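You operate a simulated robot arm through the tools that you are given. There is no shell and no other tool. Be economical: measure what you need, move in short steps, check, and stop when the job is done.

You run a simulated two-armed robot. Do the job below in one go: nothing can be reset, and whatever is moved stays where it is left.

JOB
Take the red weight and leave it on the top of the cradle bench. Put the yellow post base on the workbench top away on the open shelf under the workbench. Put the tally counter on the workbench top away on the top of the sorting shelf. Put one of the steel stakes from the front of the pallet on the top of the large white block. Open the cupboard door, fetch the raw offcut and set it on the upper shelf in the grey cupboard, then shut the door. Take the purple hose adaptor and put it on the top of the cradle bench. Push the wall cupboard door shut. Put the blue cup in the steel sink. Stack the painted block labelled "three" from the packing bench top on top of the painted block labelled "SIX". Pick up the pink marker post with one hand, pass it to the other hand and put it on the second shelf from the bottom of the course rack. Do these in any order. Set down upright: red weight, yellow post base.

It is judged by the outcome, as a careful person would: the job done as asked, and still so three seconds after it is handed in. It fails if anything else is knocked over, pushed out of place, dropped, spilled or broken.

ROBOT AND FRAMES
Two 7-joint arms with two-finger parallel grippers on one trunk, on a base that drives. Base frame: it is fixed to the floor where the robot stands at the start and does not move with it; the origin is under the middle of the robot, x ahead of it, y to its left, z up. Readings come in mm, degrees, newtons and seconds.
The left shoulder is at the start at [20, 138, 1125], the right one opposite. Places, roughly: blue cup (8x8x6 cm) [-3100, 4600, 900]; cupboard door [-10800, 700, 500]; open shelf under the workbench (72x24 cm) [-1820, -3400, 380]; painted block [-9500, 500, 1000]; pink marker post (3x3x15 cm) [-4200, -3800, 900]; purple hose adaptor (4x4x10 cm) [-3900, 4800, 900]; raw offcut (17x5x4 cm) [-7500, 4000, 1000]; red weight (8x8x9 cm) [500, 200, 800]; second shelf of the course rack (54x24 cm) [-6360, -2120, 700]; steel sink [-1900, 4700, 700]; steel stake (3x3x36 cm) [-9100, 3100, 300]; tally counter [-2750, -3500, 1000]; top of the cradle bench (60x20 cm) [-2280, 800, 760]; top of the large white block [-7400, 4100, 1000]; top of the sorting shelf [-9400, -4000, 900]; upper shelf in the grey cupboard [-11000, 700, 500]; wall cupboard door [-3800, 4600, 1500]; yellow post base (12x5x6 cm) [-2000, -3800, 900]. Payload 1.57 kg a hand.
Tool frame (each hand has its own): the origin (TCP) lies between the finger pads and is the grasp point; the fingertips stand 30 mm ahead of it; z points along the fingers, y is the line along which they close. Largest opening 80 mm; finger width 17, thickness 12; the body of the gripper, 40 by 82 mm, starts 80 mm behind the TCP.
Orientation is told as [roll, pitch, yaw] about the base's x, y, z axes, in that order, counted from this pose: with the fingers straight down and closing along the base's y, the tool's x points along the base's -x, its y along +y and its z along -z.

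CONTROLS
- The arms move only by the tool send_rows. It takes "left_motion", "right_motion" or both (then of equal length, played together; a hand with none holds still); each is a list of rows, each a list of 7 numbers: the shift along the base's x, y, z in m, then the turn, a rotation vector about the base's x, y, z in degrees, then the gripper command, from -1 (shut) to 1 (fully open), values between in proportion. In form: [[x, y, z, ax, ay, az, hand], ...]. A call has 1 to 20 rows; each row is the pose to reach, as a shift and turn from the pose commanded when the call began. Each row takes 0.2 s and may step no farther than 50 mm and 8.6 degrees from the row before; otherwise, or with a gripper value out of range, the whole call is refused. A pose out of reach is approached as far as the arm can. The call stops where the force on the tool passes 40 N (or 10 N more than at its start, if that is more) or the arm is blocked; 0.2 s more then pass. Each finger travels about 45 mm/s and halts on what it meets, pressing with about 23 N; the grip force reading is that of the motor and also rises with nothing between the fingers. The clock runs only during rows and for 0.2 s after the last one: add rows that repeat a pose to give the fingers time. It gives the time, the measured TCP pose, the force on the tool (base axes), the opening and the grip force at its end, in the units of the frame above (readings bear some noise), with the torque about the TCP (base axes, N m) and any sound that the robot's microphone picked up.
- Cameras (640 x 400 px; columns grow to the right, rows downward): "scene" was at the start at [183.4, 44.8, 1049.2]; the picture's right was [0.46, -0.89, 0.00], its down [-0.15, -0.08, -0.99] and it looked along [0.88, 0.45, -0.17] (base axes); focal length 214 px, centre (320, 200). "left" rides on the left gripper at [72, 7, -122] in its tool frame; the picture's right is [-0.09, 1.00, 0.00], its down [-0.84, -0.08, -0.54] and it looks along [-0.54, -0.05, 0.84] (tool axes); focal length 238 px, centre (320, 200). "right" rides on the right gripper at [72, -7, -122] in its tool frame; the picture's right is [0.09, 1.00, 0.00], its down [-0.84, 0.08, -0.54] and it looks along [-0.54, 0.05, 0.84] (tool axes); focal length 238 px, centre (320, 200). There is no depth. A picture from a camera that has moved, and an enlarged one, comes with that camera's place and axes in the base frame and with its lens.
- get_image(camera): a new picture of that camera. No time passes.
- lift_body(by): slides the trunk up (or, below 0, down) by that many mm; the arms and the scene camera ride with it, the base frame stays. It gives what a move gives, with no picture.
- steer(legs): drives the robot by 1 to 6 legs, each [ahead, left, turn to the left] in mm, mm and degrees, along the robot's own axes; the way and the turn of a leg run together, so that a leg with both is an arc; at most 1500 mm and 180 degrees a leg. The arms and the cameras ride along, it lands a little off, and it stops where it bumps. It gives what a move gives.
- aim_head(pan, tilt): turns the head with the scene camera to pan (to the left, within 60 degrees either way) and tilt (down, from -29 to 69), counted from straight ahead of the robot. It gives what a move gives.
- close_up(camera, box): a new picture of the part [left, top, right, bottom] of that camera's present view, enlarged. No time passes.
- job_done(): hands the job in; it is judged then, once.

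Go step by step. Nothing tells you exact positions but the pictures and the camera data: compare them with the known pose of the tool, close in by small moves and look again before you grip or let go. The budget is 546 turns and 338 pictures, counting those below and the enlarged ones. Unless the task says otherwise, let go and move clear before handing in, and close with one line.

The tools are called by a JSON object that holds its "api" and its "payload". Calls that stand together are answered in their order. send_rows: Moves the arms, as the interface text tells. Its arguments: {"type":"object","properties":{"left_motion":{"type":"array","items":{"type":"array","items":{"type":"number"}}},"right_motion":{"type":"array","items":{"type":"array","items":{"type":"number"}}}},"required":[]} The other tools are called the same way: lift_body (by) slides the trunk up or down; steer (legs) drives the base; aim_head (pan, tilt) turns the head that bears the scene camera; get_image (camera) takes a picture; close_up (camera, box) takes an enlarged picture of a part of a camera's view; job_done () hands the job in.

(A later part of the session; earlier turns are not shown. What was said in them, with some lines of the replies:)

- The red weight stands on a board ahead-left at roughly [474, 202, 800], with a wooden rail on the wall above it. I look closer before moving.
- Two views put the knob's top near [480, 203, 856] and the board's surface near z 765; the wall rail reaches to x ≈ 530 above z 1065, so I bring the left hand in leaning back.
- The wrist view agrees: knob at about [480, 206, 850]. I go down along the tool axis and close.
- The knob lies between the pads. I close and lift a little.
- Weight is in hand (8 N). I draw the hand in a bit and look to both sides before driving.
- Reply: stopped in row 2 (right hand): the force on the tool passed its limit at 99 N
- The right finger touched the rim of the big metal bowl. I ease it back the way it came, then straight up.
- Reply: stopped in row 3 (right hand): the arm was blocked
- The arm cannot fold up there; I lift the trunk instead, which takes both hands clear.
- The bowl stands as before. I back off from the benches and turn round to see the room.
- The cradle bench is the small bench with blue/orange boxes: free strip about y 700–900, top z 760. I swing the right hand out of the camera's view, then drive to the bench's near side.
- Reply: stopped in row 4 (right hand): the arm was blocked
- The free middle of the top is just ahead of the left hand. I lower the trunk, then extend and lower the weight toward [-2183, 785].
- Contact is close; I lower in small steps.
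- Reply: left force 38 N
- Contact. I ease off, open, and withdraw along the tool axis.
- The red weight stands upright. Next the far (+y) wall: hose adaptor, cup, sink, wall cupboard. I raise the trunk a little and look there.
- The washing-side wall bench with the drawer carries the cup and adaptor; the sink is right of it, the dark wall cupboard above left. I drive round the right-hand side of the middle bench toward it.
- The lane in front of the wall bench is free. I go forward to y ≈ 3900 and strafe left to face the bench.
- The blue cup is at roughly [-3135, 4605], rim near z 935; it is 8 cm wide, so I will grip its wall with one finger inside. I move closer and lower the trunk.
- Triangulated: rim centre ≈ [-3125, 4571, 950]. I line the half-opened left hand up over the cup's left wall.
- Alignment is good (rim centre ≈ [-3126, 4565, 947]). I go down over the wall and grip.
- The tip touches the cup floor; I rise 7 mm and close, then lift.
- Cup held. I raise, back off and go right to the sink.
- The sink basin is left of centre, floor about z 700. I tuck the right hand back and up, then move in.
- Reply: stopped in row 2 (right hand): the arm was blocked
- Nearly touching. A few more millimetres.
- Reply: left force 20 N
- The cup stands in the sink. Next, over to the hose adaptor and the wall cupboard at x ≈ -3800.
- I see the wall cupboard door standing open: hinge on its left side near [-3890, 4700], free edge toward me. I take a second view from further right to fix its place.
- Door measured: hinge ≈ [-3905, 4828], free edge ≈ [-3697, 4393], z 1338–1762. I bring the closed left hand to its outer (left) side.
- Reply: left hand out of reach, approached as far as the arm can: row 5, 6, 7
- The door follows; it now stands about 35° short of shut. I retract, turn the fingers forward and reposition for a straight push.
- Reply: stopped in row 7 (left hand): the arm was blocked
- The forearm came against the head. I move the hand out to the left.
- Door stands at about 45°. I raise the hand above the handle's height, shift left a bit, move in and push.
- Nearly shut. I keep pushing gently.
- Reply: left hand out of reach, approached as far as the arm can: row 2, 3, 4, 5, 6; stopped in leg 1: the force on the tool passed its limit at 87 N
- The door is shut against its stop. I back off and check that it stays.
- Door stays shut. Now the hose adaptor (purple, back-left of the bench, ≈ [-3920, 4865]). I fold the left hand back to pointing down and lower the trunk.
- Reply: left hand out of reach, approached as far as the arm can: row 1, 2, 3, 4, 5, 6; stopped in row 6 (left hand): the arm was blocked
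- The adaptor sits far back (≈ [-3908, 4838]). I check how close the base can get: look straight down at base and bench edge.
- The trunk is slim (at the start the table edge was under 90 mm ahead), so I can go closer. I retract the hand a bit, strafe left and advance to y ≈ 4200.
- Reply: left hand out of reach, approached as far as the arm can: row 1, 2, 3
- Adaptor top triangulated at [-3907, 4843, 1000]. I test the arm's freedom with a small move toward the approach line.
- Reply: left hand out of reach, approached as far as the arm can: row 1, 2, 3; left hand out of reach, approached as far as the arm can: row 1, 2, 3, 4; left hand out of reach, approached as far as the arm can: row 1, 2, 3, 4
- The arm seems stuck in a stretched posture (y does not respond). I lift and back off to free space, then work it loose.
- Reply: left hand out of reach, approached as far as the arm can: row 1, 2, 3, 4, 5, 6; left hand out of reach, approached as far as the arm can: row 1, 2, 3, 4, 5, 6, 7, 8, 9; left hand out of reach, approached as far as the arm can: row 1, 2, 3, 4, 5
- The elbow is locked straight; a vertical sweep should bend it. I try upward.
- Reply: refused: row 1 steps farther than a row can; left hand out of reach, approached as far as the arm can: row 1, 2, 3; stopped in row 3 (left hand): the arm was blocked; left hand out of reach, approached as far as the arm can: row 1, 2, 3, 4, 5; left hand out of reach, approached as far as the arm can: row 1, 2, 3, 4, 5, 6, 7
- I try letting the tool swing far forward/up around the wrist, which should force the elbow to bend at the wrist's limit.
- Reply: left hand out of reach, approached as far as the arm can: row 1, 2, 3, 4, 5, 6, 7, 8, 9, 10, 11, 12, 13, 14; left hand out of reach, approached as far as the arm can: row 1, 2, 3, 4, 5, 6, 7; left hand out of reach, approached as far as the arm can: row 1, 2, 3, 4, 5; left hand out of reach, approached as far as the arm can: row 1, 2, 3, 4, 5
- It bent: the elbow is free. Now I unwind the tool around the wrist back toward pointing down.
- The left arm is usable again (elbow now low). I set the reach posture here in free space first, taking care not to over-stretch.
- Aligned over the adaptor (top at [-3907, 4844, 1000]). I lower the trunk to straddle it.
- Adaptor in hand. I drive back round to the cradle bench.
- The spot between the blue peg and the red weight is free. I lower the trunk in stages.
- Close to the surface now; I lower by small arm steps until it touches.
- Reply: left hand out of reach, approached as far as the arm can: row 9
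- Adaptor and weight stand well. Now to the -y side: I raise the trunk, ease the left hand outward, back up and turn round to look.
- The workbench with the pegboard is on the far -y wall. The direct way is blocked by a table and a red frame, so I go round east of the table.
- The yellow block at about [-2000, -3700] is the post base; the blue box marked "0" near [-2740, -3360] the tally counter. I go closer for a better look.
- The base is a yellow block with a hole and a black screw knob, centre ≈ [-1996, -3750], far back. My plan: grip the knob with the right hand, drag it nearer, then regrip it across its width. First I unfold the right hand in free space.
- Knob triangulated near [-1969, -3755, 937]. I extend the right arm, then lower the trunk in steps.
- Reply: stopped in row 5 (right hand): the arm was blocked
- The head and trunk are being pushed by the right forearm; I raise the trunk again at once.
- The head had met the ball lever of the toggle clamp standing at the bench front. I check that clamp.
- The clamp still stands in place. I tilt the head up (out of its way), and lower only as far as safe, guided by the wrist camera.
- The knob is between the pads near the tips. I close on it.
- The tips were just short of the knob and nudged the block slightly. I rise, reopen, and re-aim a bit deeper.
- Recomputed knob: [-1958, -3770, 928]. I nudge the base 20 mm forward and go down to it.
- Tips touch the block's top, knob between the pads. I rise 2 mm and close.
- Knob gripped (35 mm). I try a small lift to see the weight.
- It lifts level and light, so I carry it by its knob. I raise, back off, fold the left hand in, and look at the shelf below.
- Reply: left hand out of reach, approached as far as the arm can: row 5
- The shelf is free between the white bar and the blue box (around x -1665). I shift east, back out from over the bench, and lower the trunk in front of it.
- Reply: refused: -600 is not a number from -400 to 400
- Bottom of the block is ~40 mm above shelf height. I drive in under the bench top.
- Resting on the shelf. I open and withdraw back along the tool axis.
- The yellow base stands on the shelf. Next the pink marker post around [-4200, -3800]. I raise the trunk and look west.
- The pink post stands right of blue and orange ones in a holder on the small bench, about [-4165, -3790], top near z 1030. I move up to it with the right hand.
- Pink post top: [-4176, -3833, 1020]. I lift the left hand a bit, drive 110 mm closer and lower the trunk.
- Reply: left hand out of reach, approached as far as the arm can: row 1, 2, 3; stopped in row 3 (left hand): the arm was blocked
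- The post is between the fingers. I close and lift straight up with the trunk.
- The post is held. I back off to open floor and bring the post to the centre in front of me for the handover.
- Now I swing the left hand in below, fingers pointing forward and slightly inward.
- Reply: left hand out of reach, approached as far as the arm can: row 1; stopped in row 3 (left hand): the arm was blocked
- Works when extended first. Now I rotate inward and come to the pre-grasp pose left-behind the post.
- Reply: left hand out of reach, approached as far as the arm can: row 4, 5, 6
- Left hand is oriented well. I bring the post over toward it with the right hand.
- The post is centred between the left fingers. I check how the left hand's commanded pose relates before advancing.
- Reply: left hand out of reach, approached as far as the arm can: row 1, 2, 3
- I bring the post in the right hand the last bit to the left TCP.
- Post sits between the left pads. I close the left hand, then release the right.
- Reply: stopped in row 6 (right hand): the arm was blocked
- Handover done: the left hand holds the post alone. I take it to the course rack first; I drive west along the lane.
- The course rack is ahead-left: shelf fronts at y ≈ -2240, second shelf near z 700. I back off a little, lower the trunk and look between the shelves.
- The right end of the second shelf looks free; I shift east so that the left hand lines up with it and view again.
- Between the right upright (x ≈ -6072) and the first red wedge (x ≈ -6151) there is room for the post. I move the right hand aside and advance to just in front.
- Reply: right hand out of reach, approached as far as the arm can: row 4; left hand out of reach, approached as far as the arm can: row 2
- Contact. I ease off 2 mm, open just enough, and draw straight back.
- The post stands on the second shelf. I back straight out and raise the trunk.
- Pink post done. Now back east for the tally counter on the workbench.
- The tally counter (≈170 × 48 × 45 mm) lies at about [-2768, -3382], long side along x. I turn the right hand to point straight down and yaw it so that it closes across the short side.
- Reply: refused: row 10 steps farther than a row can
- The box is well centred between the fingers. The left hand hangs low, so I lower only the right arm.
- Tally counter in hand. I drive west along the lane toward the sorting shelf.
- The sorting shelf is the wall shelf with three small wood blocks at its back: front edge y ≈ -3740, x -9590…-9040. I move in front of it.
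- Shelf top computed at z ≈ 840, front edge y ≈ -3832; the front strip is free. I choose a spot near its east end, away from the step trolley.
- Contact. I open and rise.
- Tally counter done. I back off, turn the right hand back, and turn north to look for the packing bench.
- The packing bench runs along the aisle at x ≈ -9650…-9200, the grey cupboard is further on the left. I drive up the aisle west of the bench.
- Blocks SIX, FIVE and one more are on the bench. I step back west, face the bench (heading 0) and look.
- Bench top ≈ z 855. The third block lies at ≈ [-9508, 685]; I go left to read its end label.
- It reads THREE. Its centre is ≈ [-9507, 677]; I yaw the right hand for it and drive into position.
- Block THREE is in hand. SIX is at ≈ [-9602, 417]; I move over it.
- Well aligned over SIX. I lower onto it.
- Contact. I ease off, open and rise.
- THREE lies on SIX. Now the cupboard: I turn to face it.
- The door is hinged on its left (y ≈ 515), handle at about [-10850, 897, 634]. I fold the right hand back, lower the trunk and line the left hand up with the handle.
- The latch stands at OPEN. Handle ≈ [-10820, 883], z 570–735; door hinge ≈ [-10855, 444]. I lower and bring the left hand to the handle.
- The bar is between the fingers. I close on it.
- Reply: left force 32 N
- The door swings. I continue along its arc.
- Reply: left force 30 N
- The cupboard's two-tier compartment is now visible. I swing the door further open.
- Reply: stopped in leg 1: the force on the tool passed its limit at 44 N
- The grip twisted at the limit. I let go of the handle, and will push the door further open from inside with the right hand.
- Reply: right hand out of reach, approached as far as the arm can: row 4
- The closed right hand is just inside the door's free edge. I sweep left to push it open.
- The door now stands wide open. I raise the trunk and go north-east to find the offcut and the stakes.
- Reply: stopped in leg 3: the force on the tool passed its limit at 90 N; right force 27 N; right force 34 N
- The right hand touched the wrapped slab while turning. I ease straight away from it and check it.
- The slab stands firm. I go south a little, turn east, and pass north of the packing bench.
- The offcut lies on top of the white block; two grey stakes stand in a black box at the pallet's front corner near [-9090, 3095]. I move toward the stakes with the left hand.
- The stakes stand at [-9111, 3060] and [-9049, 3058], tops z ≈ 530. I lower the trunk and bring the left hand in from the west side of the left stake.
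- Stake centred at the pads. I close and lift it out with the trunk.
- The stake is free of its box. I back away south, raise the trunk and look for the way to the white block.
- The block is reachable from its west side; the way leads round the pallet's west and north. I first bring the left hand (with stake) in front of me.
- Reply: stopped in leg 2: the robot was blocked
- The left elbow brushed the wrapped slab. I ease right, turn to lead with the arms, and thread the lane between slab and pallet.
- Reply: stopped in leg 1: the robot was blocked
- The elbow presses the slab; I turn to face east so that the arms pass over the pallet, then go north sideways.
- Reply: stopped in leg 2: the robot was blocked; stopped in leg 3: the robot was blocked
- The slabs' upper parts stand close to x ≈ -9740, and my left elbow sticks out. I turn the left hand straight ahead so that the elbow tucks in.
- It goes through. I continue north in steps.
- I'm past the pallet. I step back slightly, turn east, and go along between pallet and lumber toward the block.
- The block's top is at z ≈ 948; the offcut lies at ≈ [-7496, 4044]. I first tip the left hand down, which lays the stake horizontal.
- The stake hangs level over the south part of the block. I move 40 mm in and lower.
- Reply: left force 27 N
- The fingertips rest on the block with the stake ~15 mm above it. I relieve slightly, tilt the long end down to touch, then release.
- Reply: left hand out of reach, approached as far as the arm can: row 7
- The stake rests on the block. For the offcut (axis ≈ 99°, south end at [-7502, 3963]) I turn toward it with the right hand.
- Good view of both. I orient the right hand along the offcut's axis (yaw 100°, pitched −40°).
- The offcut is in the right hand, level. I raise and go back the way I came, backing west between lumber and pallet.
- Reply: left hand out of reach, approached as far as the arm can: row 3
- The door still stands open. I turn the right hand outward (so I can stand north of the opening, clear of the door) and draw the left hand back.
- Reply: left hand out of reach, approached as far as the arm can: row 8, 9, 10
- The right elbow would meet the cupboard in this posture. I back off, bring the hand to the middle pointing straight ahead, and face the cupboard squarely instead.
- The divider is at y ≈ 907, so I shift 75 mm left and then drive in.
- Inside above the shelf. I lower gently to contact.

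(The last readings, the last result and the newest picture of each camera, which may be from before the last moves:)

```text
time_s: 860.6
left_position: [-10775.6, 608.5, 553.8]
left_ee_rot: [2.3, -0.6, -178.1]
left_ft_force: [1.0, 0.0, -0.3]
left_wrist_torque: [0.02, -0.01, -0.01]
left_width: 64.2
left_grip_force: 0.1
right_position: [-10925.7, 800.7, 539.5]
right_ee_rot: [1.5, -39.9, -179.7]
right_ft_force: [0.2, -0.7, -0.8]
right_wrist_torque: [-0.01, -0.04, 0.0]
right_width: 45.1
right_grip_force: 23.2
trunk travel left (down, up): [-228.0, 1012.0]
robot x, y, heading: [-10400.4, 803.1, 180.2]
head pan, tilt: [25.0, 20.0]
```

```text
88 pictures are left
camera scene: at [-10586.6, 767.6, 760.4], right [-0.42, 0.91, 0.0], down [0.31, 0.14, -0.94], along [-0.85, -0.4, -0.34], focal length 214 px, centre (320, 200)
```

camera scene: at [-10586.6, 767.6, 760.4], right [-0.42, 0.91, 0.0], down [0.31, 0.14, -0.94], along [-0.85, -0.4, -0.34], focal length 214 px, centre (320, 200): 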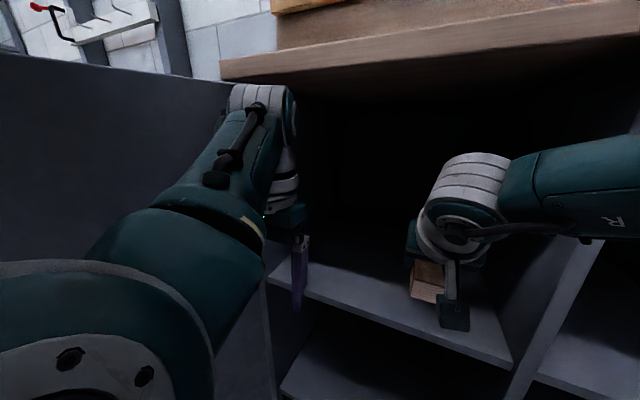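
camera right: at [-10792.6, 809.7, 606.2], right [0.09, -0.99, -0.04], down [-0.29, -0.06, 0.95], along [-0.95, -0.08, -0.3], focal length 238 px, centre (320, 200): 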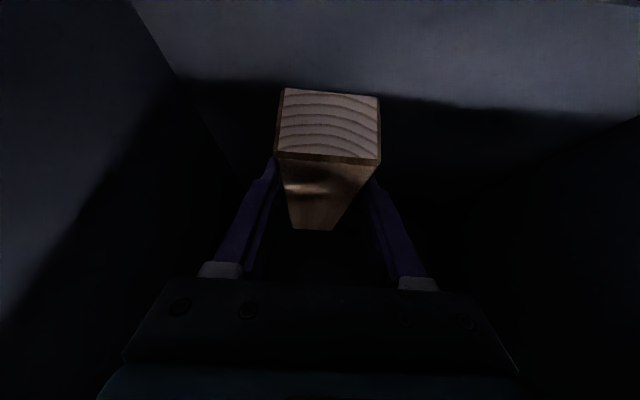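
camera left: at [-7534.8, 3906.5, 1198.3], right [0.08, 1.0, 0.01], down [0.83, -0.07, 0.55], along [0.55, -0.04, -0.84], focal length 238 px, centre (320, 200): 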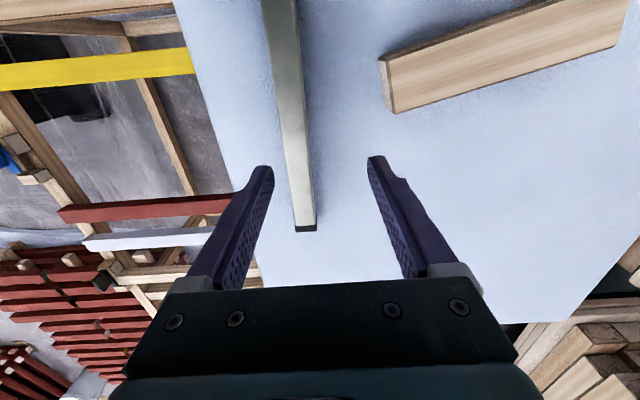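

{"api": "send_rows", "payload": {"right_motion": [[0, 0, -0.005, 0, 0, 0, -1], [0, 0, -0.01, 0, 0, 0, -1], [0, 0, -0.015, 0, 0, 0, -1], [0, 0, -0.02, 0, 0, 0, -1]]}}

{"api": "close_up", "payload": {"camera": "scene", "box": [360, 200, 520, 370]}}

```text
time_s: 861.6
left_position: [-10776.3, 608.2, 552.8]
left_ee_rot: [2.4, -0.5, -178.1]
left_ft_force: [-0.6, 0.8, 0.6]
left_wrist_torque: [0.02, 0.01, 0.01]
left_width: 64.0
left_grip_force: 0.0
right_position: [-10925.4, 802.0, 517.5]
right_ee_rot: [1.5, -39.8, -179.7]
right_ft_force: [-0.5, 0.1, -1.8]
right_wrist_torque: [0.0, -0.04, 0.0]
right_width: 44.6
right_grip_force: 23.1
trunk travel left (down, up): [-228.0, 1012.0]
robot x, y, heading: [-10403.2, 806.5, 180.0]
head pan, tilt: [25.0, 20.0]
```

```text
2.35 times, centred on (440, 285) of scene
camera zoom: at [-10586.5, 767.6, 760.4], right [-0.42, 0.91, 0.0], down [0.31, 0.14, -0.94], along [-0.85, -0.4, -0.34], focal length 505 px, centre (38, 0)
```

zoom: 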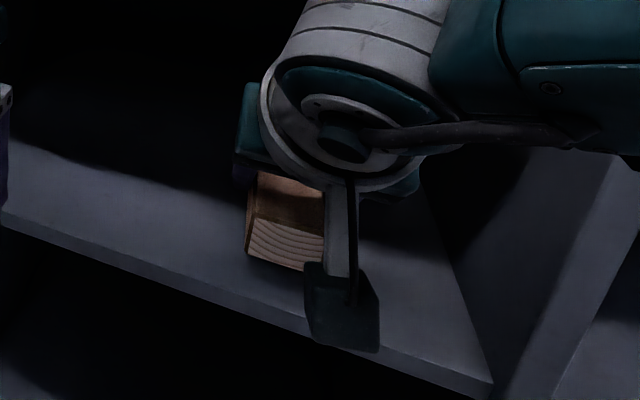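

{"api": "send_rows", "payload": {"right_motion": [[0, 0, -0.004, 0, 0, 0, -1], [0, 0, -0.008, 0, 0, 0, -1], [0, 0, -0.012, 0, 0, 0, -1], [0, 0, -0.016, 0, 0, 0, -1]]}}

{"api": "close_up", "payload": {"camera": "scene", "box": [360, 200, 520, 370]}}

```text
time_s: 862.6
left_position: [-10775.4, 608.4, 553.4]
left_ee_rot: [2.4, -0.6, -178.1]
left_ft_force: [0.7, -0.3, 0.7]
left_wrist_torque: [-0.01, -0.05, -0.02]
left_width: 64.1
left_grip_force: 0.1
right_position: [-10926.7, 803.6, 504.1]
right_ee_rot: [1.5, -39.8, -179.7]
right_ft_force: [0.2, 0.6, -0.4]
right_wrist_torque: [0.01, -0.06, 0.01]
right_width: 44.4
right_grip_force: 23.5
trunk travel left (down, up): [-228.0, 1012.0]
robot x, y, heading: [-10403.4, 804.4, 179.9]
head pan, tilt: [25.0, 20.0]
```

```text
2.35 times, centred on (440, 285) of scene
camera zoom: at [-10586.6, 767.7, 760.4], right [-0.42, 0.91, 0.0], down [0.31, 0.14, -0.94], along [-0.85, -0.4, -0.34], focal length 505 px, centre (38, 0)
```

zoom: 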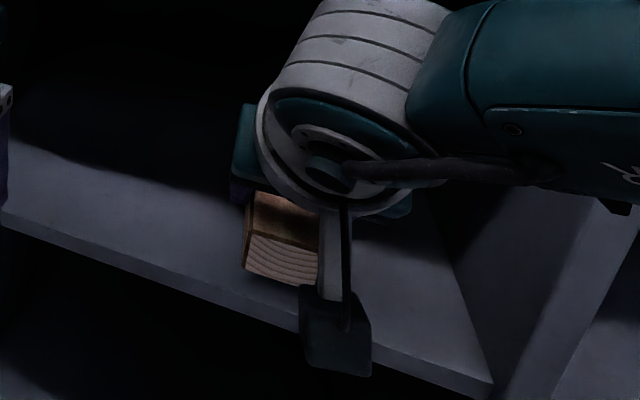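

{"api": "send_rows", "payload": {"right_motion": [[0, 0, -0.003, 0, 0, 0, -1], [0, 0, -0.006, 0, 0, 0, -1], [0, 0, -0.009, 0, 0, 0, -1], [0, 0, -0.012, 0, 0, 0, -1]]}}

{"api": "close_up", "payload": {"camera": "scene", "box": [360, 200, 520, 370]}}

```text
time_s: 863.6
left_position: [-10775.9, 607.6, 553.9]
left_ee_rot: [2.3, -0.7, -178.1]
left_ft_force: [-0.7, 0.3, -0.6]
left_wrist_torque: [-0.04, 0.02, 0.0]
left_width: 64.1
left_grip_force: 0.1
right_position: [-10925.9, 801.9, 491.6]
right_ee_rot: [1.6, -40.1, -179.6]
right_ft_force: [5.2, -0.1, 16.1]
right_wrist_torque: [0.34, 0.25, -0.17]
right_width: 44.7
right_grip_force: 22.9
trunk travel left (down, up): [-228.0, 1012.0]
robot x, y, heading: [-10402.0, 804.4, 180.0]
head pan, tilt: [25.0, 20.0]
```

```text
2.35 times, centred on (440, 285) of scene
camera zoom: at [-10587.0, 767.9, 760.9], right [-0.42, 0.91, 0.0], down [0.31, 0.14, -0.94], along [-0.85, -0.4, -0.34], focal length 505 px, centre (38, 0)
```

zoom: 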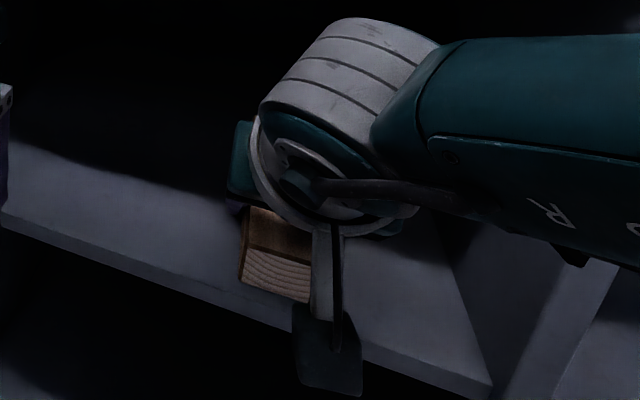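

Contact. I release and withdraw.

{"api": "send_rows", "payload": {"right_motion": [[0, 0, 0.002, 0, 0, 0, -1], [0, 0, 0.002, 0, 0, 0, 0], [0, 0, 0.002, 0, 0, 0, 0.7], [0, 0, 0.002, 0, 0, 0, 0.7], [0, 0, 0.002, 0, 0, 0, 0.7], [0.02, 0, 0.026, 0, 0, 0, 0.7], [0.045, 0, 0.05, 0, 0, 0, 0.7]]}}

{"api": "get_image", "payload": {"camera": "right"}}

```text
time_s: 865.2
left_position: [-10775.5, 608.3, 554.2]
left_ee_rot: [2.4, -0.5, -178.2]
left_ft_force: [-1.1, -0.3, -0.2]
left_wrist_torque: [0.0, -0.01, 0.0]
left_width: 64.0
left_grip_force: 0.1
right_position: [-10882.2, 804.1, 538.9]
right_ee_rot: [1.4, -39.8, -179.8]
right_ft_force: [-0.2, -0.1, -0.2]
right_wrist_torque: [0.0, -0.01, 0.03]
right_width: 68.1
right_grip_force: 0.1
trunk travel left (down, up): [-228.0, 1012.0]
robot x, y, heading: [-10402.9, 805.3, 180.1]
head pan, tilt: [25.0, 20.0]
```

```text
84 pictures are left
camera right: at [-10747.8, 812.5, 586.6], right [0.09, -1.0, -0.04], down [-0.29, -0.06, 0.95], along [-0.95, -0.07, -0.3], focal length 238 px, centre (320, 200)
```

right: 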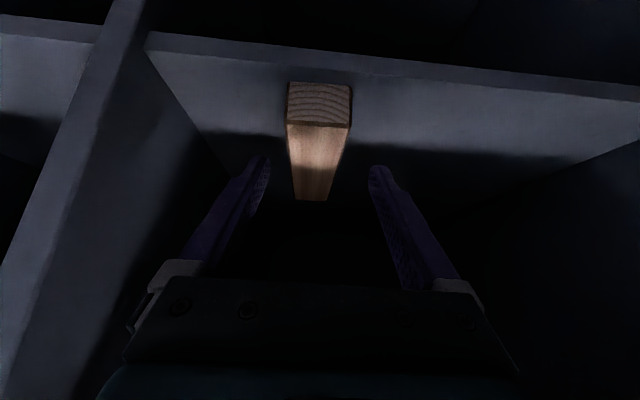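

The offcut lies on the upper shelf. I back out, raise above the door, and go round to its outer (south) side with the right hand to shut it.

{"api": "steer", "payload": {"legs": [[-200, 0, 0]]}}

{"api": "lift_body", "payload": {"by": 400}}

{"api": "steer", "payload": {"legs": [[-140, 100, 0], [0, 500, 0]]}}

{"api": "aim_head", "payload": {"pan": -20, "tilt": 35}}

{"api": "get_image", "payload": {"camera": "scene"}}

```text
time_s: 866.8
left_position: [-10576.3, 608.6, 552.2]
left_ee_rot: [2.4, -0.6, -178.2]
left_ft_force: [0.9, -0.8, 0.4]
left_wrist_torque: [-0.03, 0.01, 0.01]
left_width: 63.9
left_grip_force: 0.1
right_position: [-10681.5, 802.7, 540.3]
right_ee_rot: [1.5, -39.7, -179.7]
right_ft_force: [0.0, -0.2, 0.7]
right_wrist_torque: [-0.04, 0.03, -0.04]
right_width: 68.1
right_grip_force: 0.1
trunk travel left (down, up): [-228.0, 1012.0]
robot x, y, heading: [-10203.4, 805.0, 179.7]
head pan, tilt: [25.0, 20.0]
```

```text
time_s: 870.6
left_position: [-10575.0, 609.1, 953.7]
left_ee_rot: [2.4, -0.6, -178.1]
left_ft_force: [-0.3, 0.1, 0.2]
left_wrist_torque: [-0.01, 0.0, -0.01]
left_width: 63.9
left_grip_force: 0.1
right_position: [-10681.9, 803.2, 938.9]
right_ee_rot: [1.5, -39.8, -179.8]
right_ft_force: [-0.5, 0.5, -0.3]
right_wrist_torque: [0.02, 0.0, 0.0]
right_width: 68.1
right_grip_force: 0.0
trunk travel left (down, up): [-628.0, 612.0]
robot x, y, heading: [-10202.6, 803.2, 179.8]
head pan, tilt: [25.0, 20.0]
```

```text
time_s: 874.5
left_position: [-10430.4, 31.4, 953.0]
left_ee_rot: [2.3, -0.6, -177.5]
left_ft_force: [-0.2, 0.4, -0.1]
left_wrist_torque: [-0.02, 0.01, 0.02]
left_width: 63.7
left_grip_force: 0.1
right_position: [-10538.8, 223.6, 939.8]
right_ee_rot: [1.5, -39.8, -179.1]
right_ft_force: [-0.2, 0.4, -0.2]
right_wrist_torque: [0.0, -0.03, 0.01]
right_width: 68.2
right_grip_force: 0.1
trunk travel left (down, up): [-628.0, 612.0]
robot x, y, heading: [-10055.4, 231.0, -179.2]
head pan, tilt: [25.0, 20.0]
```

```text
time_s: 875.6
left_position: [-10431.6, 30.9, 953.6]
left_ee_rot: [2.4, -0.6, -177.5]
left_ft_force: [0.4, -0.8, 0.7]
left_wrist_torque: [0.01, 0.0, 0.04]
left_width: 64.0
left_grip_force: 0.1
right_position: [-10539.2, 222.9, 939.7]
right_ee_rot: [1.5, -39.8, -179.2]
right_ft_force: [0.3, -0.7, -0.6]
right_wrist_torque: [-0.05, -0.03, -0.01]
right_width: 68.3
right_grip_force: 0.1
trunk travel left (down, up): [-628.0, 612.0]
robot x, y, heading: [-10061.2, 232.4, -179.4]
head pan, tilt: [-20.0, 35.0]
```

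```text
83 pictures are left
camera scene: at [-10242.6, 261.3, 1136.6], right [0.33, 0.94, 0.0], down [0.54, -0.19, -0.82], along [-0.77, 0.27, -0.57], focal length 214 px, centre (320, 200)
```

scene: 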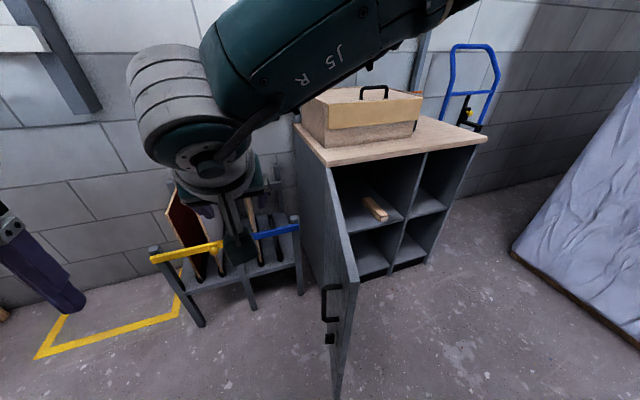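

The door is edge-on to me; I will push it from the south. I turn to face north behind its outer face.

{"api": "steer", "payload": {"legs": [[0, 0, -90.5], [-520, 0, 0], [0, 460, 0]]}}

{"api": "send_rows", "payload": {"right_motion": [[0, 0, 0, 0, 0, 0, 0], [0, 0, 0, 0, 0, 0, -1], [0, 0, 0, 0, 0, 0, -1]]}}

{"api": "aim_head", "payload": {"pan": 0, "tilt": 35}}

{"api": "get_image", "payload": {"camera": "scene"}}

```text
time_s: 884.8
left_position: [-10702.7, 39.5, 953.0]
left_ee_rot: [2.4, -0.6, 94.8]
left_ft_force: [0.1, -0.4, 0.4]
left_wrist_torque: [-0.01, 0.01, 0.03]
left_width: 64.0
left_grip_force: 0.1
right_position: [-10514.6, 155.1, 940.0]
right_ee_rot: [1.5, -39.8, 93.4]
right_ft_force: [0.4, 0.2, -0.6]
right_wrist_torque: [-0.02, -0.02, 0.03]
right_width: 68.0
right_grip_force: 0.0
trunk travel left (down, up): [-628.0, 612.0]
robot x, y, heading: [-10484.8, -320.4, 92.7]
head pan, tilt: [-20.0, 35.0]
```

```text
time_s: 885.6
left_position: [-10702.8, 40.0, 954.6]
left_ee_rot: [2.5, -0.7, 94.8]
left_ft_force: [-0.2, 0.2, -0.4]
left_wrist_torque: [0.03, -0.03, 0.01]
left_width: 63.9
left_grip_force: 0.0
right_position: [-10513.1, 156.7, 940.1]
right_ee_rot: [1.5, -39.8, 93.3]
right_ft_force: [-0.1, -0.3, 0.1]
right_wrist_torque: [0.0, 0.01, 0.01]
right_width: 0.2
right_grip_force: 0.4
trunk travel left (down, up): [-628.0, 612.0]
robot x, y, heading: [-10487.0, -322.8, 92.8]
head pan, tilt: [-20.0, 35.0]
```

```text
time_s: 886.4
left_position: [-10701.5, 39.1, 952.5]
left_ee_rot: [2.4, -0.6, 94.8]
left_ft_force: [0.6, -1.3, -0.1]
left_wrist_torque: [0.03, 0.02, -0.01]
left_width: 64.2
left_grip_force: 0.0
right_position: [-10513.5, 155.6, 940.1]
right_ee_rot: [1.5, -39.7, 93.3]
right_ft_force: [0.5, -1.0, -0.4]
right_wrist_torque: [-0.01, 0.01, 0.02]
right_width: 0.0
right_grip_force: 21.2
trunk travel left (down, up): [-628.0, 612.0]
robot x, y, heading: [-10487.1, -320.3, 93.0]
head pan, tilt: [0.0, 35.0]
```

```text
82 pictures are left
camera scene: at [-10495.0, -132.3, 1136.6], right [1.0, 0.05, 0.0], down [0.03, -0.57, -0.82], along [-0.04, 0.82, -0.57], focal length 214 px, centre (320, 200)
```

scene: 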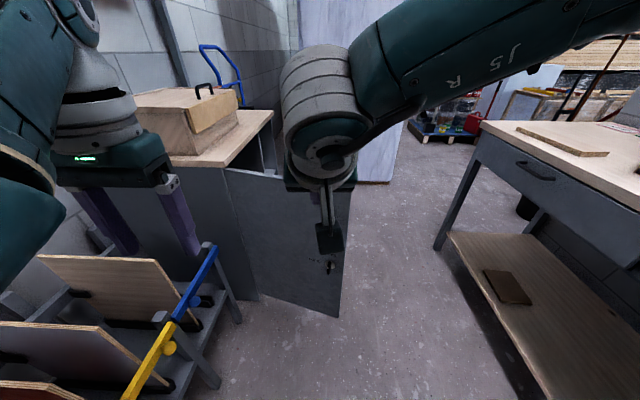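

I shift right to keep my left arm clear of the panel rack, lower a little, and push the door's outer face near its free end, above the handle.

{"api": "steer", "payload": {"legs": [[0, -135, -3]]}}

{"api": "lift_body", "payload": {"by": -155}}

{"api": "steer", "payload": {"legs": [[160, 0, 0]]}}

{"api": "get_image", "payload": {"camera": "scene"}}

```text
time_s: 887.7
left_position: [-10554.0, 52.7, 952.2]
left_ee_rot: [2.4, -0.6, 92.0]
left_ft_force: [0.4, -0.6, 0.1]
left_wrist_torque: [0.01, 0.04, 0.0]
left_width: 64.1
left_grip_force: 0.1
right_position: [-10359.6, 159.6, 940.0]
right_ee_rot: [1.5, -39.7, 90.5]
right_ft_force: [-0.1, 0.4, 0.3]
right_wrist_torque: [-0.01, 0.0, 0.0]
right_width: 0.1
right_grip_force: 21.0
trunk travel left (down, up): [-628.0, 612.0]
robot x, y, heading: [-10357.6, -318.1, 90.0]
head pan, tilt: [0.0, 35.0]
```

```text
time_s: 889.5
left_position: [-10553.9, 52.6, 798.9]
left_ee_rot: [2.4, -0.5, 92.0]
left_ft_force: [0.5, 0.0, -0.8]
left_wrist_torque: [0.0, 0.0, 0.04]
left_width: 63.9
left_grip_force: 0.1
right_position: [-10359.9, 159.9, 785.8]
right_ee_rot: [1.4, -39.9, 90.4]
right_ft_force: [0.0, 0.0, -0.3]
right_wrist_torque: [0.01, 0.03, 0.01]
right_width: 0.0
right_grip_force: 21.8
trunk travel left (down, up): [-473.0, 767.0]
robot x, y, heading: [-10358.7, -318.6, 90.2]
head pan, tilt: [0.0, 35.0]
```

```text
time_s: 891.0
left_position: [-10554.2, 215.5, 798.9]
left_ee_rot: [2.4, -0.6, 92.0]
left_ft_force: [-0.3, 0.3, -1.0]
left_wrist_torque: [0.03, -0.02, 0.01]
left_width: 64.0
left_grip_force: 0.1
right_position: [-10359.6, 321.8, 785.6]
right_ee_rot: [1.6, -39.8, 90.5]
right_ft_force: [0.2, 0.2, -0.5]
right_wrist_torque: [0.01, 0.03, 0.01]
right_width: 0.1
right_grip_force: 21.2
trunk travel left (down, up): [-473.0, 767.0]
robot x, y, heading: [-10356.7, -156.4, 89.9]
head pan, tilt: [0.0, 35.0]
```

```text
81 pictures are left
camera scene: at [-10355.7, 33.6, 981.7], right [1.0, 0.0, 0.0], down [0.0, -0.57, -0.82], along [0.0, 0.82, -0.57], focal length 214 px, centre (320, 200)
```

scene: 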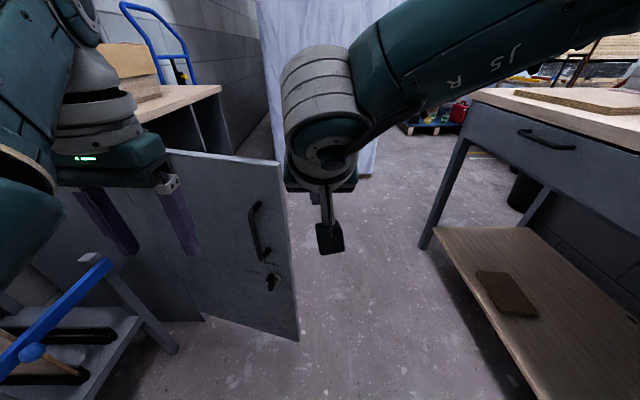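

The door's end is at x ≈ -10440, so the left hand (x -10554) faces it. I lower 60 mm and push forward with the left hand.

{"api": "lift_body", "payload": {"by": -60}}

{"api": "steer", "payload": {"legs": [[200, 0, 0], [200, 0, 0]]}}

{"api": "get_image", "payload": {"camera": "scene"}}

```text
time_s: 892.0
left_position: [-10554.2, 216.6, 738.3]
left_ee_rot: [2.4, -0.5, 92.0]
left_ft_force: [0.5, -0.4, 0.7]
left_wrist_torque: [-0.02, 0.01, 0.0]
left_width: 64.1
left_grip_force: 0.1
right_position: [-10359.3, 321.2, 725.5]
right_ee_rot: [1.6, -39.8, 90.4]
right_ft_force: [0.0, 0.1, -0.3]
right_wrist_torque: [0.0, -0.02, -0.03]
right_width: 0.0
right_grip_force: 21.3
trunk travel left (down, up): [-413.0, 827.0]
robot x, y, heading: [-10355.1, -157.7, 90.0]
head pan, tilt: [0.0, 35.0]
```

```text
time_s: 894.8
left_position: [-10555.6, 623.1, 738.5]
left_ee_rot: [2.4, -0.6, 92.2]
left_ft_force: [1.0, 0.7, 0.7]
left_wrist_torque: [-0.01, 0.03, -0.01]
left_width: 64.2
left_grip_force: 0.1
right_position: [-10361.9, 728.5, 725.8]
right_ee_rot: [1.5, -39.8, 90.6]
right_ft_force: [0.2, 0.1, -0.5]
right_wrist_torque: [-0.01, 0.0, 0.02]
right_width: 0.1
right_grip_force: 21.8
trunk travel left (down, up): [-413.0, 827.0]
robot x, y, heading: [-10354.3, 250.6, 90.1]
head pan, tilt: [0.0, 35.0]
```

```text
80 pictures are left
camera scene: at [-10357.0, 440.9, 921.7], right [1.0, 0.0, 0.0], down [0.0, -0.57, -0.82], along [0.0, 0.82, -0.57], focal length 214 px, centre (320, 200)
```

scene: 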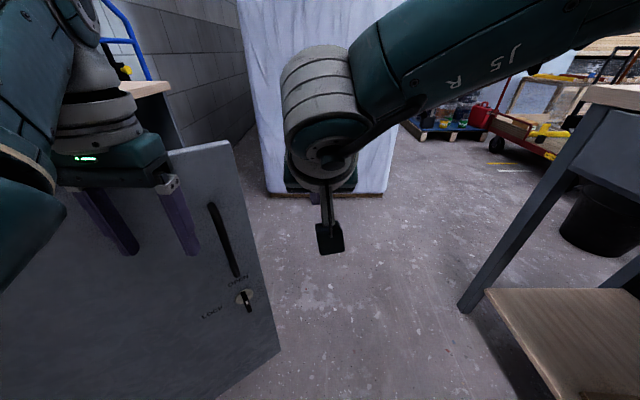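

{"api": "steer", "payload": {"legs": [[130, 0, 0]]}}

{"api": "get_image", "payload": {"camera": "scene"}}

```text
time_s: 896.1
left_position: [-10555.7, 755.9, 739.0]
left_ee_rot: [2.4, -0.7, 92.1]
left_ft_force: [0.2, -0.6, 0.7]
left_wrist_torque: [-0.03, 0.03, -0.02]
left_width: 63.8
left_grip_force: 0.1
right_position: [-10361.0, 860.4, 723.8]
right_ee_rot: [1.5, -39.8, 90.5]
right_ft_force: [0.3, 0.1, -0.8]
right_wrist_torque: [-0.01, -0.02, -0.01]
right_width: 0.0
right_grip_force: 21.3
trunk travel left (down, up): [-413.0, 827.0]
robot x, y, heading: [-10353.6, 378.1, 90.1]
head pan, tilt: [0.0, 35.0]
```

```text
79 pictures are left
camera scene: at [-10357.1, 573.3, 921.7], right [1.0, 0.0, 0.0], down [0.0, -0.57, -0.82], along [0.0, 0.82, -0.57], focal length 214 px, centre (320, 200)
```

scene: 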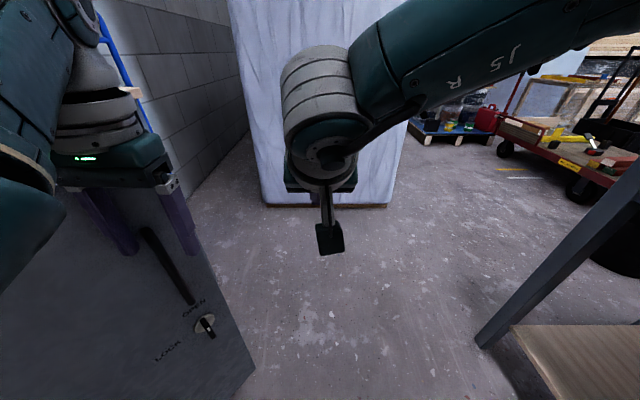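

Half shut. I step away, go round to the front, and push it home from the east with the right hand.

{"api": "steer", "payload": {"legs": [[-160, 0, 0], [0, -390, 0], [0, 0, 90], [0, -450, 0]]}}

{"api": "aim_head", "payload": {"pan": 0, "tilt": 30}}

{"api": "get_image", "payload": {"camera": "scene"}}

```text
time_s: 905.8
left_position: [-10351.2, 456.3, 738.1]
left_ee_rot: [2.3, -0.7, -175.2]
left_ft_force: [-0.8, 0.1, -0.6]
left_wrist_torque: [-0.02, -0.03, -0.05]
left_width: 64.3
left_grip_force: 0.0
right_position: [-10465.3, 644.3, 725.6]
right_ee_rot: [1.5, -39.8, -176.7]
right_ft_force: [-1.3, 0.7, -0.2]
right_wrist_torque: [-0.01, -0.01, -0.01]
right_width: 0.0
right_grip_force: 21.2
trunk travel left (down, up): [-413.0, 827.0]
robot x, y, heading: [-9988.6, 671.5, -176.9]
head pan, tilt: [0.0, 35.0]
```

```text
time_s: 906.5
left_position: [-10349.3, 454.4, 739.0]
left_ee_rot: [2.5, -0.6, -175.0]
left_ft_force: [0.2, -0.4, -0.1]
left_wrist_torque: [-0.03, 0.01, 0.0]
left_width: 64.1
left_grip_force: 0.0
right_position: [-10466.7, 644.0, 724.0]
right_ee_rot: [1.5, -39.8, -176.6]
right_ft_force: [-0.6, 0.0, 0.9]
right_wrist_torque: [-0.01, -0.01, -0.02]
right_width: 0.0
right_grip_force: 21.1
trunk travel left (down, up): [-413.0, 827.0]
robot x, y, heading: [-9989.7, 670.7, -176.9]
head pan, tilt: [0.0, 30.0]
```

```text
78 pictures are left
camera scene: at [-10177.4, 663.6, 929.4], right [-0.05, 1.0, 0.0], down [0.5, 0.03, -0.87], along [-0.86, -0.04, -0.5], focal length 214 px, centre (320, 200)
```

scene: 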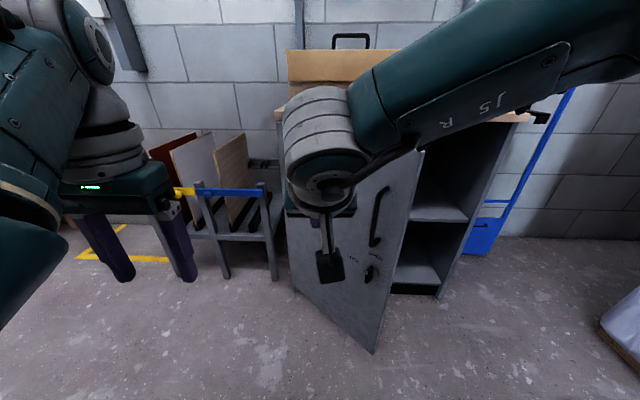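

{"api": "steer", "payload": {"legs": [[0, -40, -3], [250, 0, 0]]}}

{"api": "get_image", "payload": {"camera": "scene"}}

```text
time_s: 908.7
left_position: [-10601.1, 514.3, 738.6]
left_ee_rot: [2.4, -0.7, -178.0]
left_ft_force: [-0.1, 1.1, -0.2]
left_wrist_torque: [0.0, -0.02, -0.02]
left_width: 64.0
left_grip_force: 0.0
right_position: [-10707.2, 709.7, 722.9]
right_ee_rot: [1.5, -39.7, -179.6]
right_ft_force: [0.3, 0.2, -0.4]
right_wrist_torque: [0.0, 0.0, 0.02]
right_width: 0.0
right_grip_force: 21.2
trunk travel left (down, up): [-413.0, 827.0]
robot x, y, heading: [-10231.7, 712.5, -180.0]
head pan, tilt: [0.0, 30.0]
```

```text
77 pictures are left
camera scene: at [-10418.9, 714.0, 929.4], right [0.0, 1.0, 0.0], down [0.5, 0.0, -0.87], along [-0.87, 0.0, -0.5], focal length 214 px, centre (320, 200)
```

scene: 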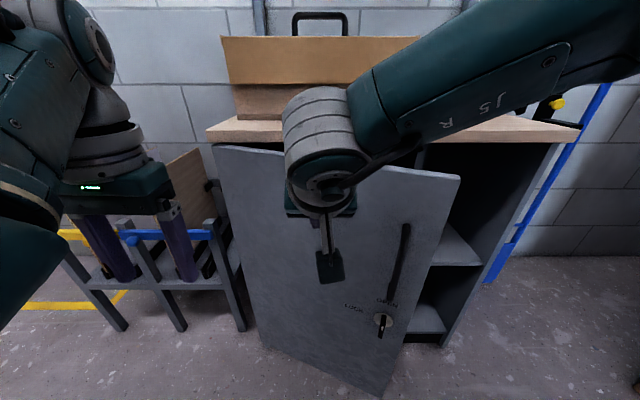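

{"api": "steer", "payload": {"legs": [[80, 0, 0]]}}

{"api": "steer", "payload": {"legs": [[60, 0, 0]]}}

{"api": "get_image", "payload": {"camera": "scene"}}

```text
time_s: 909.8
left_position: [-10682.0, 515.9, 737.8]
left_ee_rot: [2.5, -0.7, -178.1]
left_ft_force: [-1.8, -0.7, 0.1]
left_wrist_torque: [0.01, -0.06, 0.01]
left_width: 64.2
left_grip_force: 0.0
right_position: [-10787.7, 710.3, 724.3]
right_ee_rot: [1.4, -39.8, -179.6]
right_ft_force: [-0.4, 0.7, 0.8]
right_wrist_torque: [0.0, -0.03, -0.01]
right_width: 0.0
right_grip_force: 21.5
trunk travel left (down, up): [-413.0, 827.0]
robot x, y, heading: [-10307.3, 713.0, 179.9]
head pan, tilt: [0.0, 30.0]
```

```text
time_s: 910.7
left_position: [-10717.4, 514.9, 737.7]
left_ee_rot: [2.5, -0.5, -177.9]
left_ft_force: [-0.6, -0.8, 0.1]
left_wrist_torque: [-0.03, 0.01, -0.03]
left_width: 64.1
left_grip_force: 0.0
right_position: [-10812.1, 707.8, 718.0]
right_ee_rot: [1.9, -38.3, -179.7]
right_ft_force: [6.9, 1.4, 1.1]
right_wrist_torque: [-0.03, -0.1, -0.05]
right_width: 0.0
right_grip_force: 21.6
trunk travel left (down, up): [-413.0, 827.0]
robot x, y, heading: [-10346.3, 708.9, 179.8]
head pan, tilt: [0.0, 30.0]
stopped in leg 1: the force on the tool passed its limit at 88 N (the readings are from after the stop); the commanded pose is now the measured one
```

```text
76 pictures are left
camera scene: at [-10532.8, 714.9, 929.1], right [0.0, 1.0, 0.0], down [0.5, 0.0, -0.87], along [-0.87, 0.0, -0.5], focal length 214 px, centre (320, 200)
```

scene: 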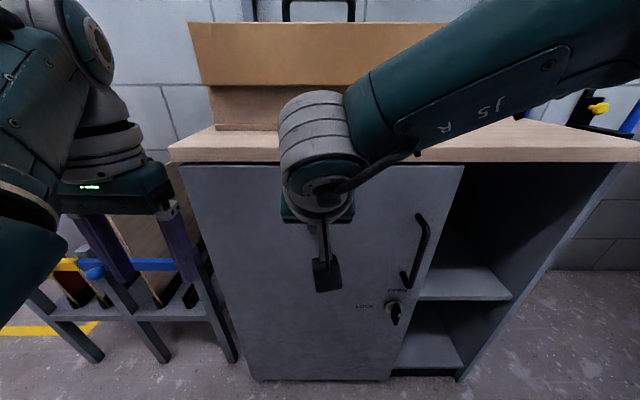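

The door met its stop. I back off and check it.

{"api": "steer", "payload": {"legs": [[-280, 0, 0]]}}

{"api": "lift_body", "payload": {"by": 100}}

{"api": "get_image", "payload": {"camera": "scene"}}

```text
time_s: 912.7
left_position: [-10440.6, 515.8, 739.1]
left_ee_rot: [2.5, -0.6, -178.7]
left_ft_force: [-0.4, -1.0, 0.4]
left_wrist_torque: [0.0, 0.0, -0.02]
left_width: 64.2
left_grip_force: 0.0
right_position: [-10534.8, 708.2, 720.1]
right_ee_rot: [1.9, -38.4, 179.7]
right_ft_force: [0.3, 0.5, -0.6]
right_wrist_torque: [0.01, -0.01, -0.02]
right_width: 0.0
right_grip_force: 21.7
trunk travel left (down, up): [-413.0, 827.0]
robot x, y, heading: [-10064.5, 711.3, 179.4]
head pan, tilt: [0.0, 30.0]
```

```text
time_s: 914.0
left_position: [-10439.3, 516.0, 838.1]
left_ee_rot: [2.5, -0.6, -178.5]
left_ft_force: [-0.9, -0.3, 0.6]
left_wrist_torque: [-0.02, 0.02, -0.02]
left_width: 63.9
left_grip_force: 0.0
right_position: [-10534.7, 707.8, 820.3]
right_ee_rot: [1.9, -38.4, 179.8]
right_ft_force: [-0.5, 0.0, 0.0]
right_wrist_torque: [0.02, 0.05, 0.01]
right_width: 0.0
right_grip_force: 21.2
trunk travel left (down, up): [-513.0, 727.0]
robot x, y, heading: [-10061.5, 710.5, 179.6]
head pan, tilt: [0.0, 30.0]
```

```text
75 pictures are left
camera scene: at [-10253.9, 714.4, 1029.4], right [0.01, 1.0, 0.0], down [0.5, -0.01, -0.87], along [-0.87, 0.01, -0.5], focal length 214 px, centre (320, 200)
```

scene: 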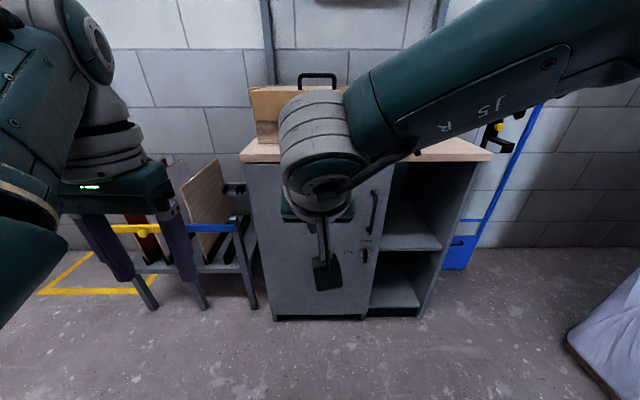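

{"api": "close_up", "payload": {"camera": "scene", "box": [330, 140, 460, 330]}}

```text
2.11 times, centred on (395, 235) of scene
camera zoom: at [-10253.9, 714.4, 1029.4], right [0.01, 1.0, 0.0], down [0.5, -0.01, -0.87], along [-0.87, 0.01, -0.5], focal length 452 px, centre (162, 126)
```

zoom: 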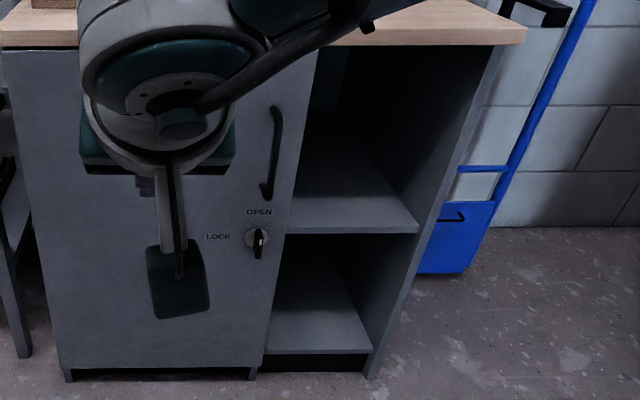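

{"api": "steer", "payload": {"legs": [[0, -420, 0]]}}

{"api": "aim_head", "payload": {"pan": 35, "tilt": 30}}

{"api": "get_image", "payload": {"camera": "scene"}}

```text
time_s: 916.6
left_position: [-10434.0, 943.5, 838.7]
left_ee_rot: [2.5, -0.6, -178.7]
left_ft_force: [-0.2, 0.5, -0.2]
left_wrist_torque: [-0.01, -0.03, 0.02]
left_width: 63.9
left_grip_force: 0.1
right_position: [-10529.6, 1137.1, 820.8]
right_ee_rot: [1.9, -38.4, 179.7]
right_ft_force: [-0.1, 0.3, 1.0]
right_wrist_torque: [-0.01, -0.01, 0.0]
right_width: 0.0
right_grip_force: 21.6
trunk travel left (down, up): [-513.0, 727.0]
robot x, y, heading: [-10058.9, 1136.7, 179.1]
head pan, tilt: [0.0, 30.0]
```

```text
time_s: 917.6
left_position: [-10434.6, 944.2, 838.9]
left_ee_rot: [2.4, -0.5, -178.7]
left_ft_force: [-0.1, -0.4, 0.0]
left_wrist_torque: [0.01, -0.02, -0.05]
left_width: 64.1
left_grip_force: 0.1
right_position: [-10529.6, 1137.0, 820.7]
right_ee_rot: [1.8, -38.4, 179.7]
right_ft_force: [0.6, -0.9, 0.7]
right_wrist_torque: [-0.04, -0.01, 0.0]
right_width: 0.0
right_grip_force: 21.6
trunk travel left (down, up): [-513.0, 727.0]
robot x, y, heading: [-10061.3, 1138.5, 179.1]
head pan, tilt: [35.0, 30.0]
```

```text
73 pictures are left
camera scene: at [-10233.3, 1089.8, 1029.4], right [-0.56, 0.83, 0.0], down [0.41, 0.28, -0.87], along [-0.72, -0.49, -0.5], focal length 214 px, centre (320, 200)
```

scene: 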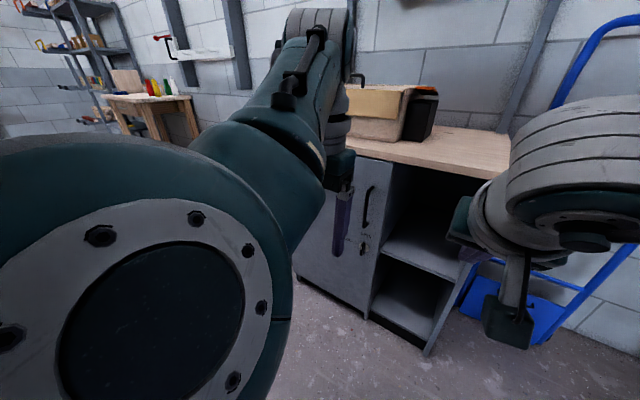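

All ten jobs are in place, both hands are empty and clear, and the cupboard door is flush. I hand in.

{"api": "job_done", "payload": {}}

```text
The job is handed in.
```

All ten tasks were carried out and handed in. Along the way I bumped a few fixed things: the metal bowl's rim, a toggle clamp's ball lever, and the wrapped slabs. None looked moved in the pictures I took afterwards.
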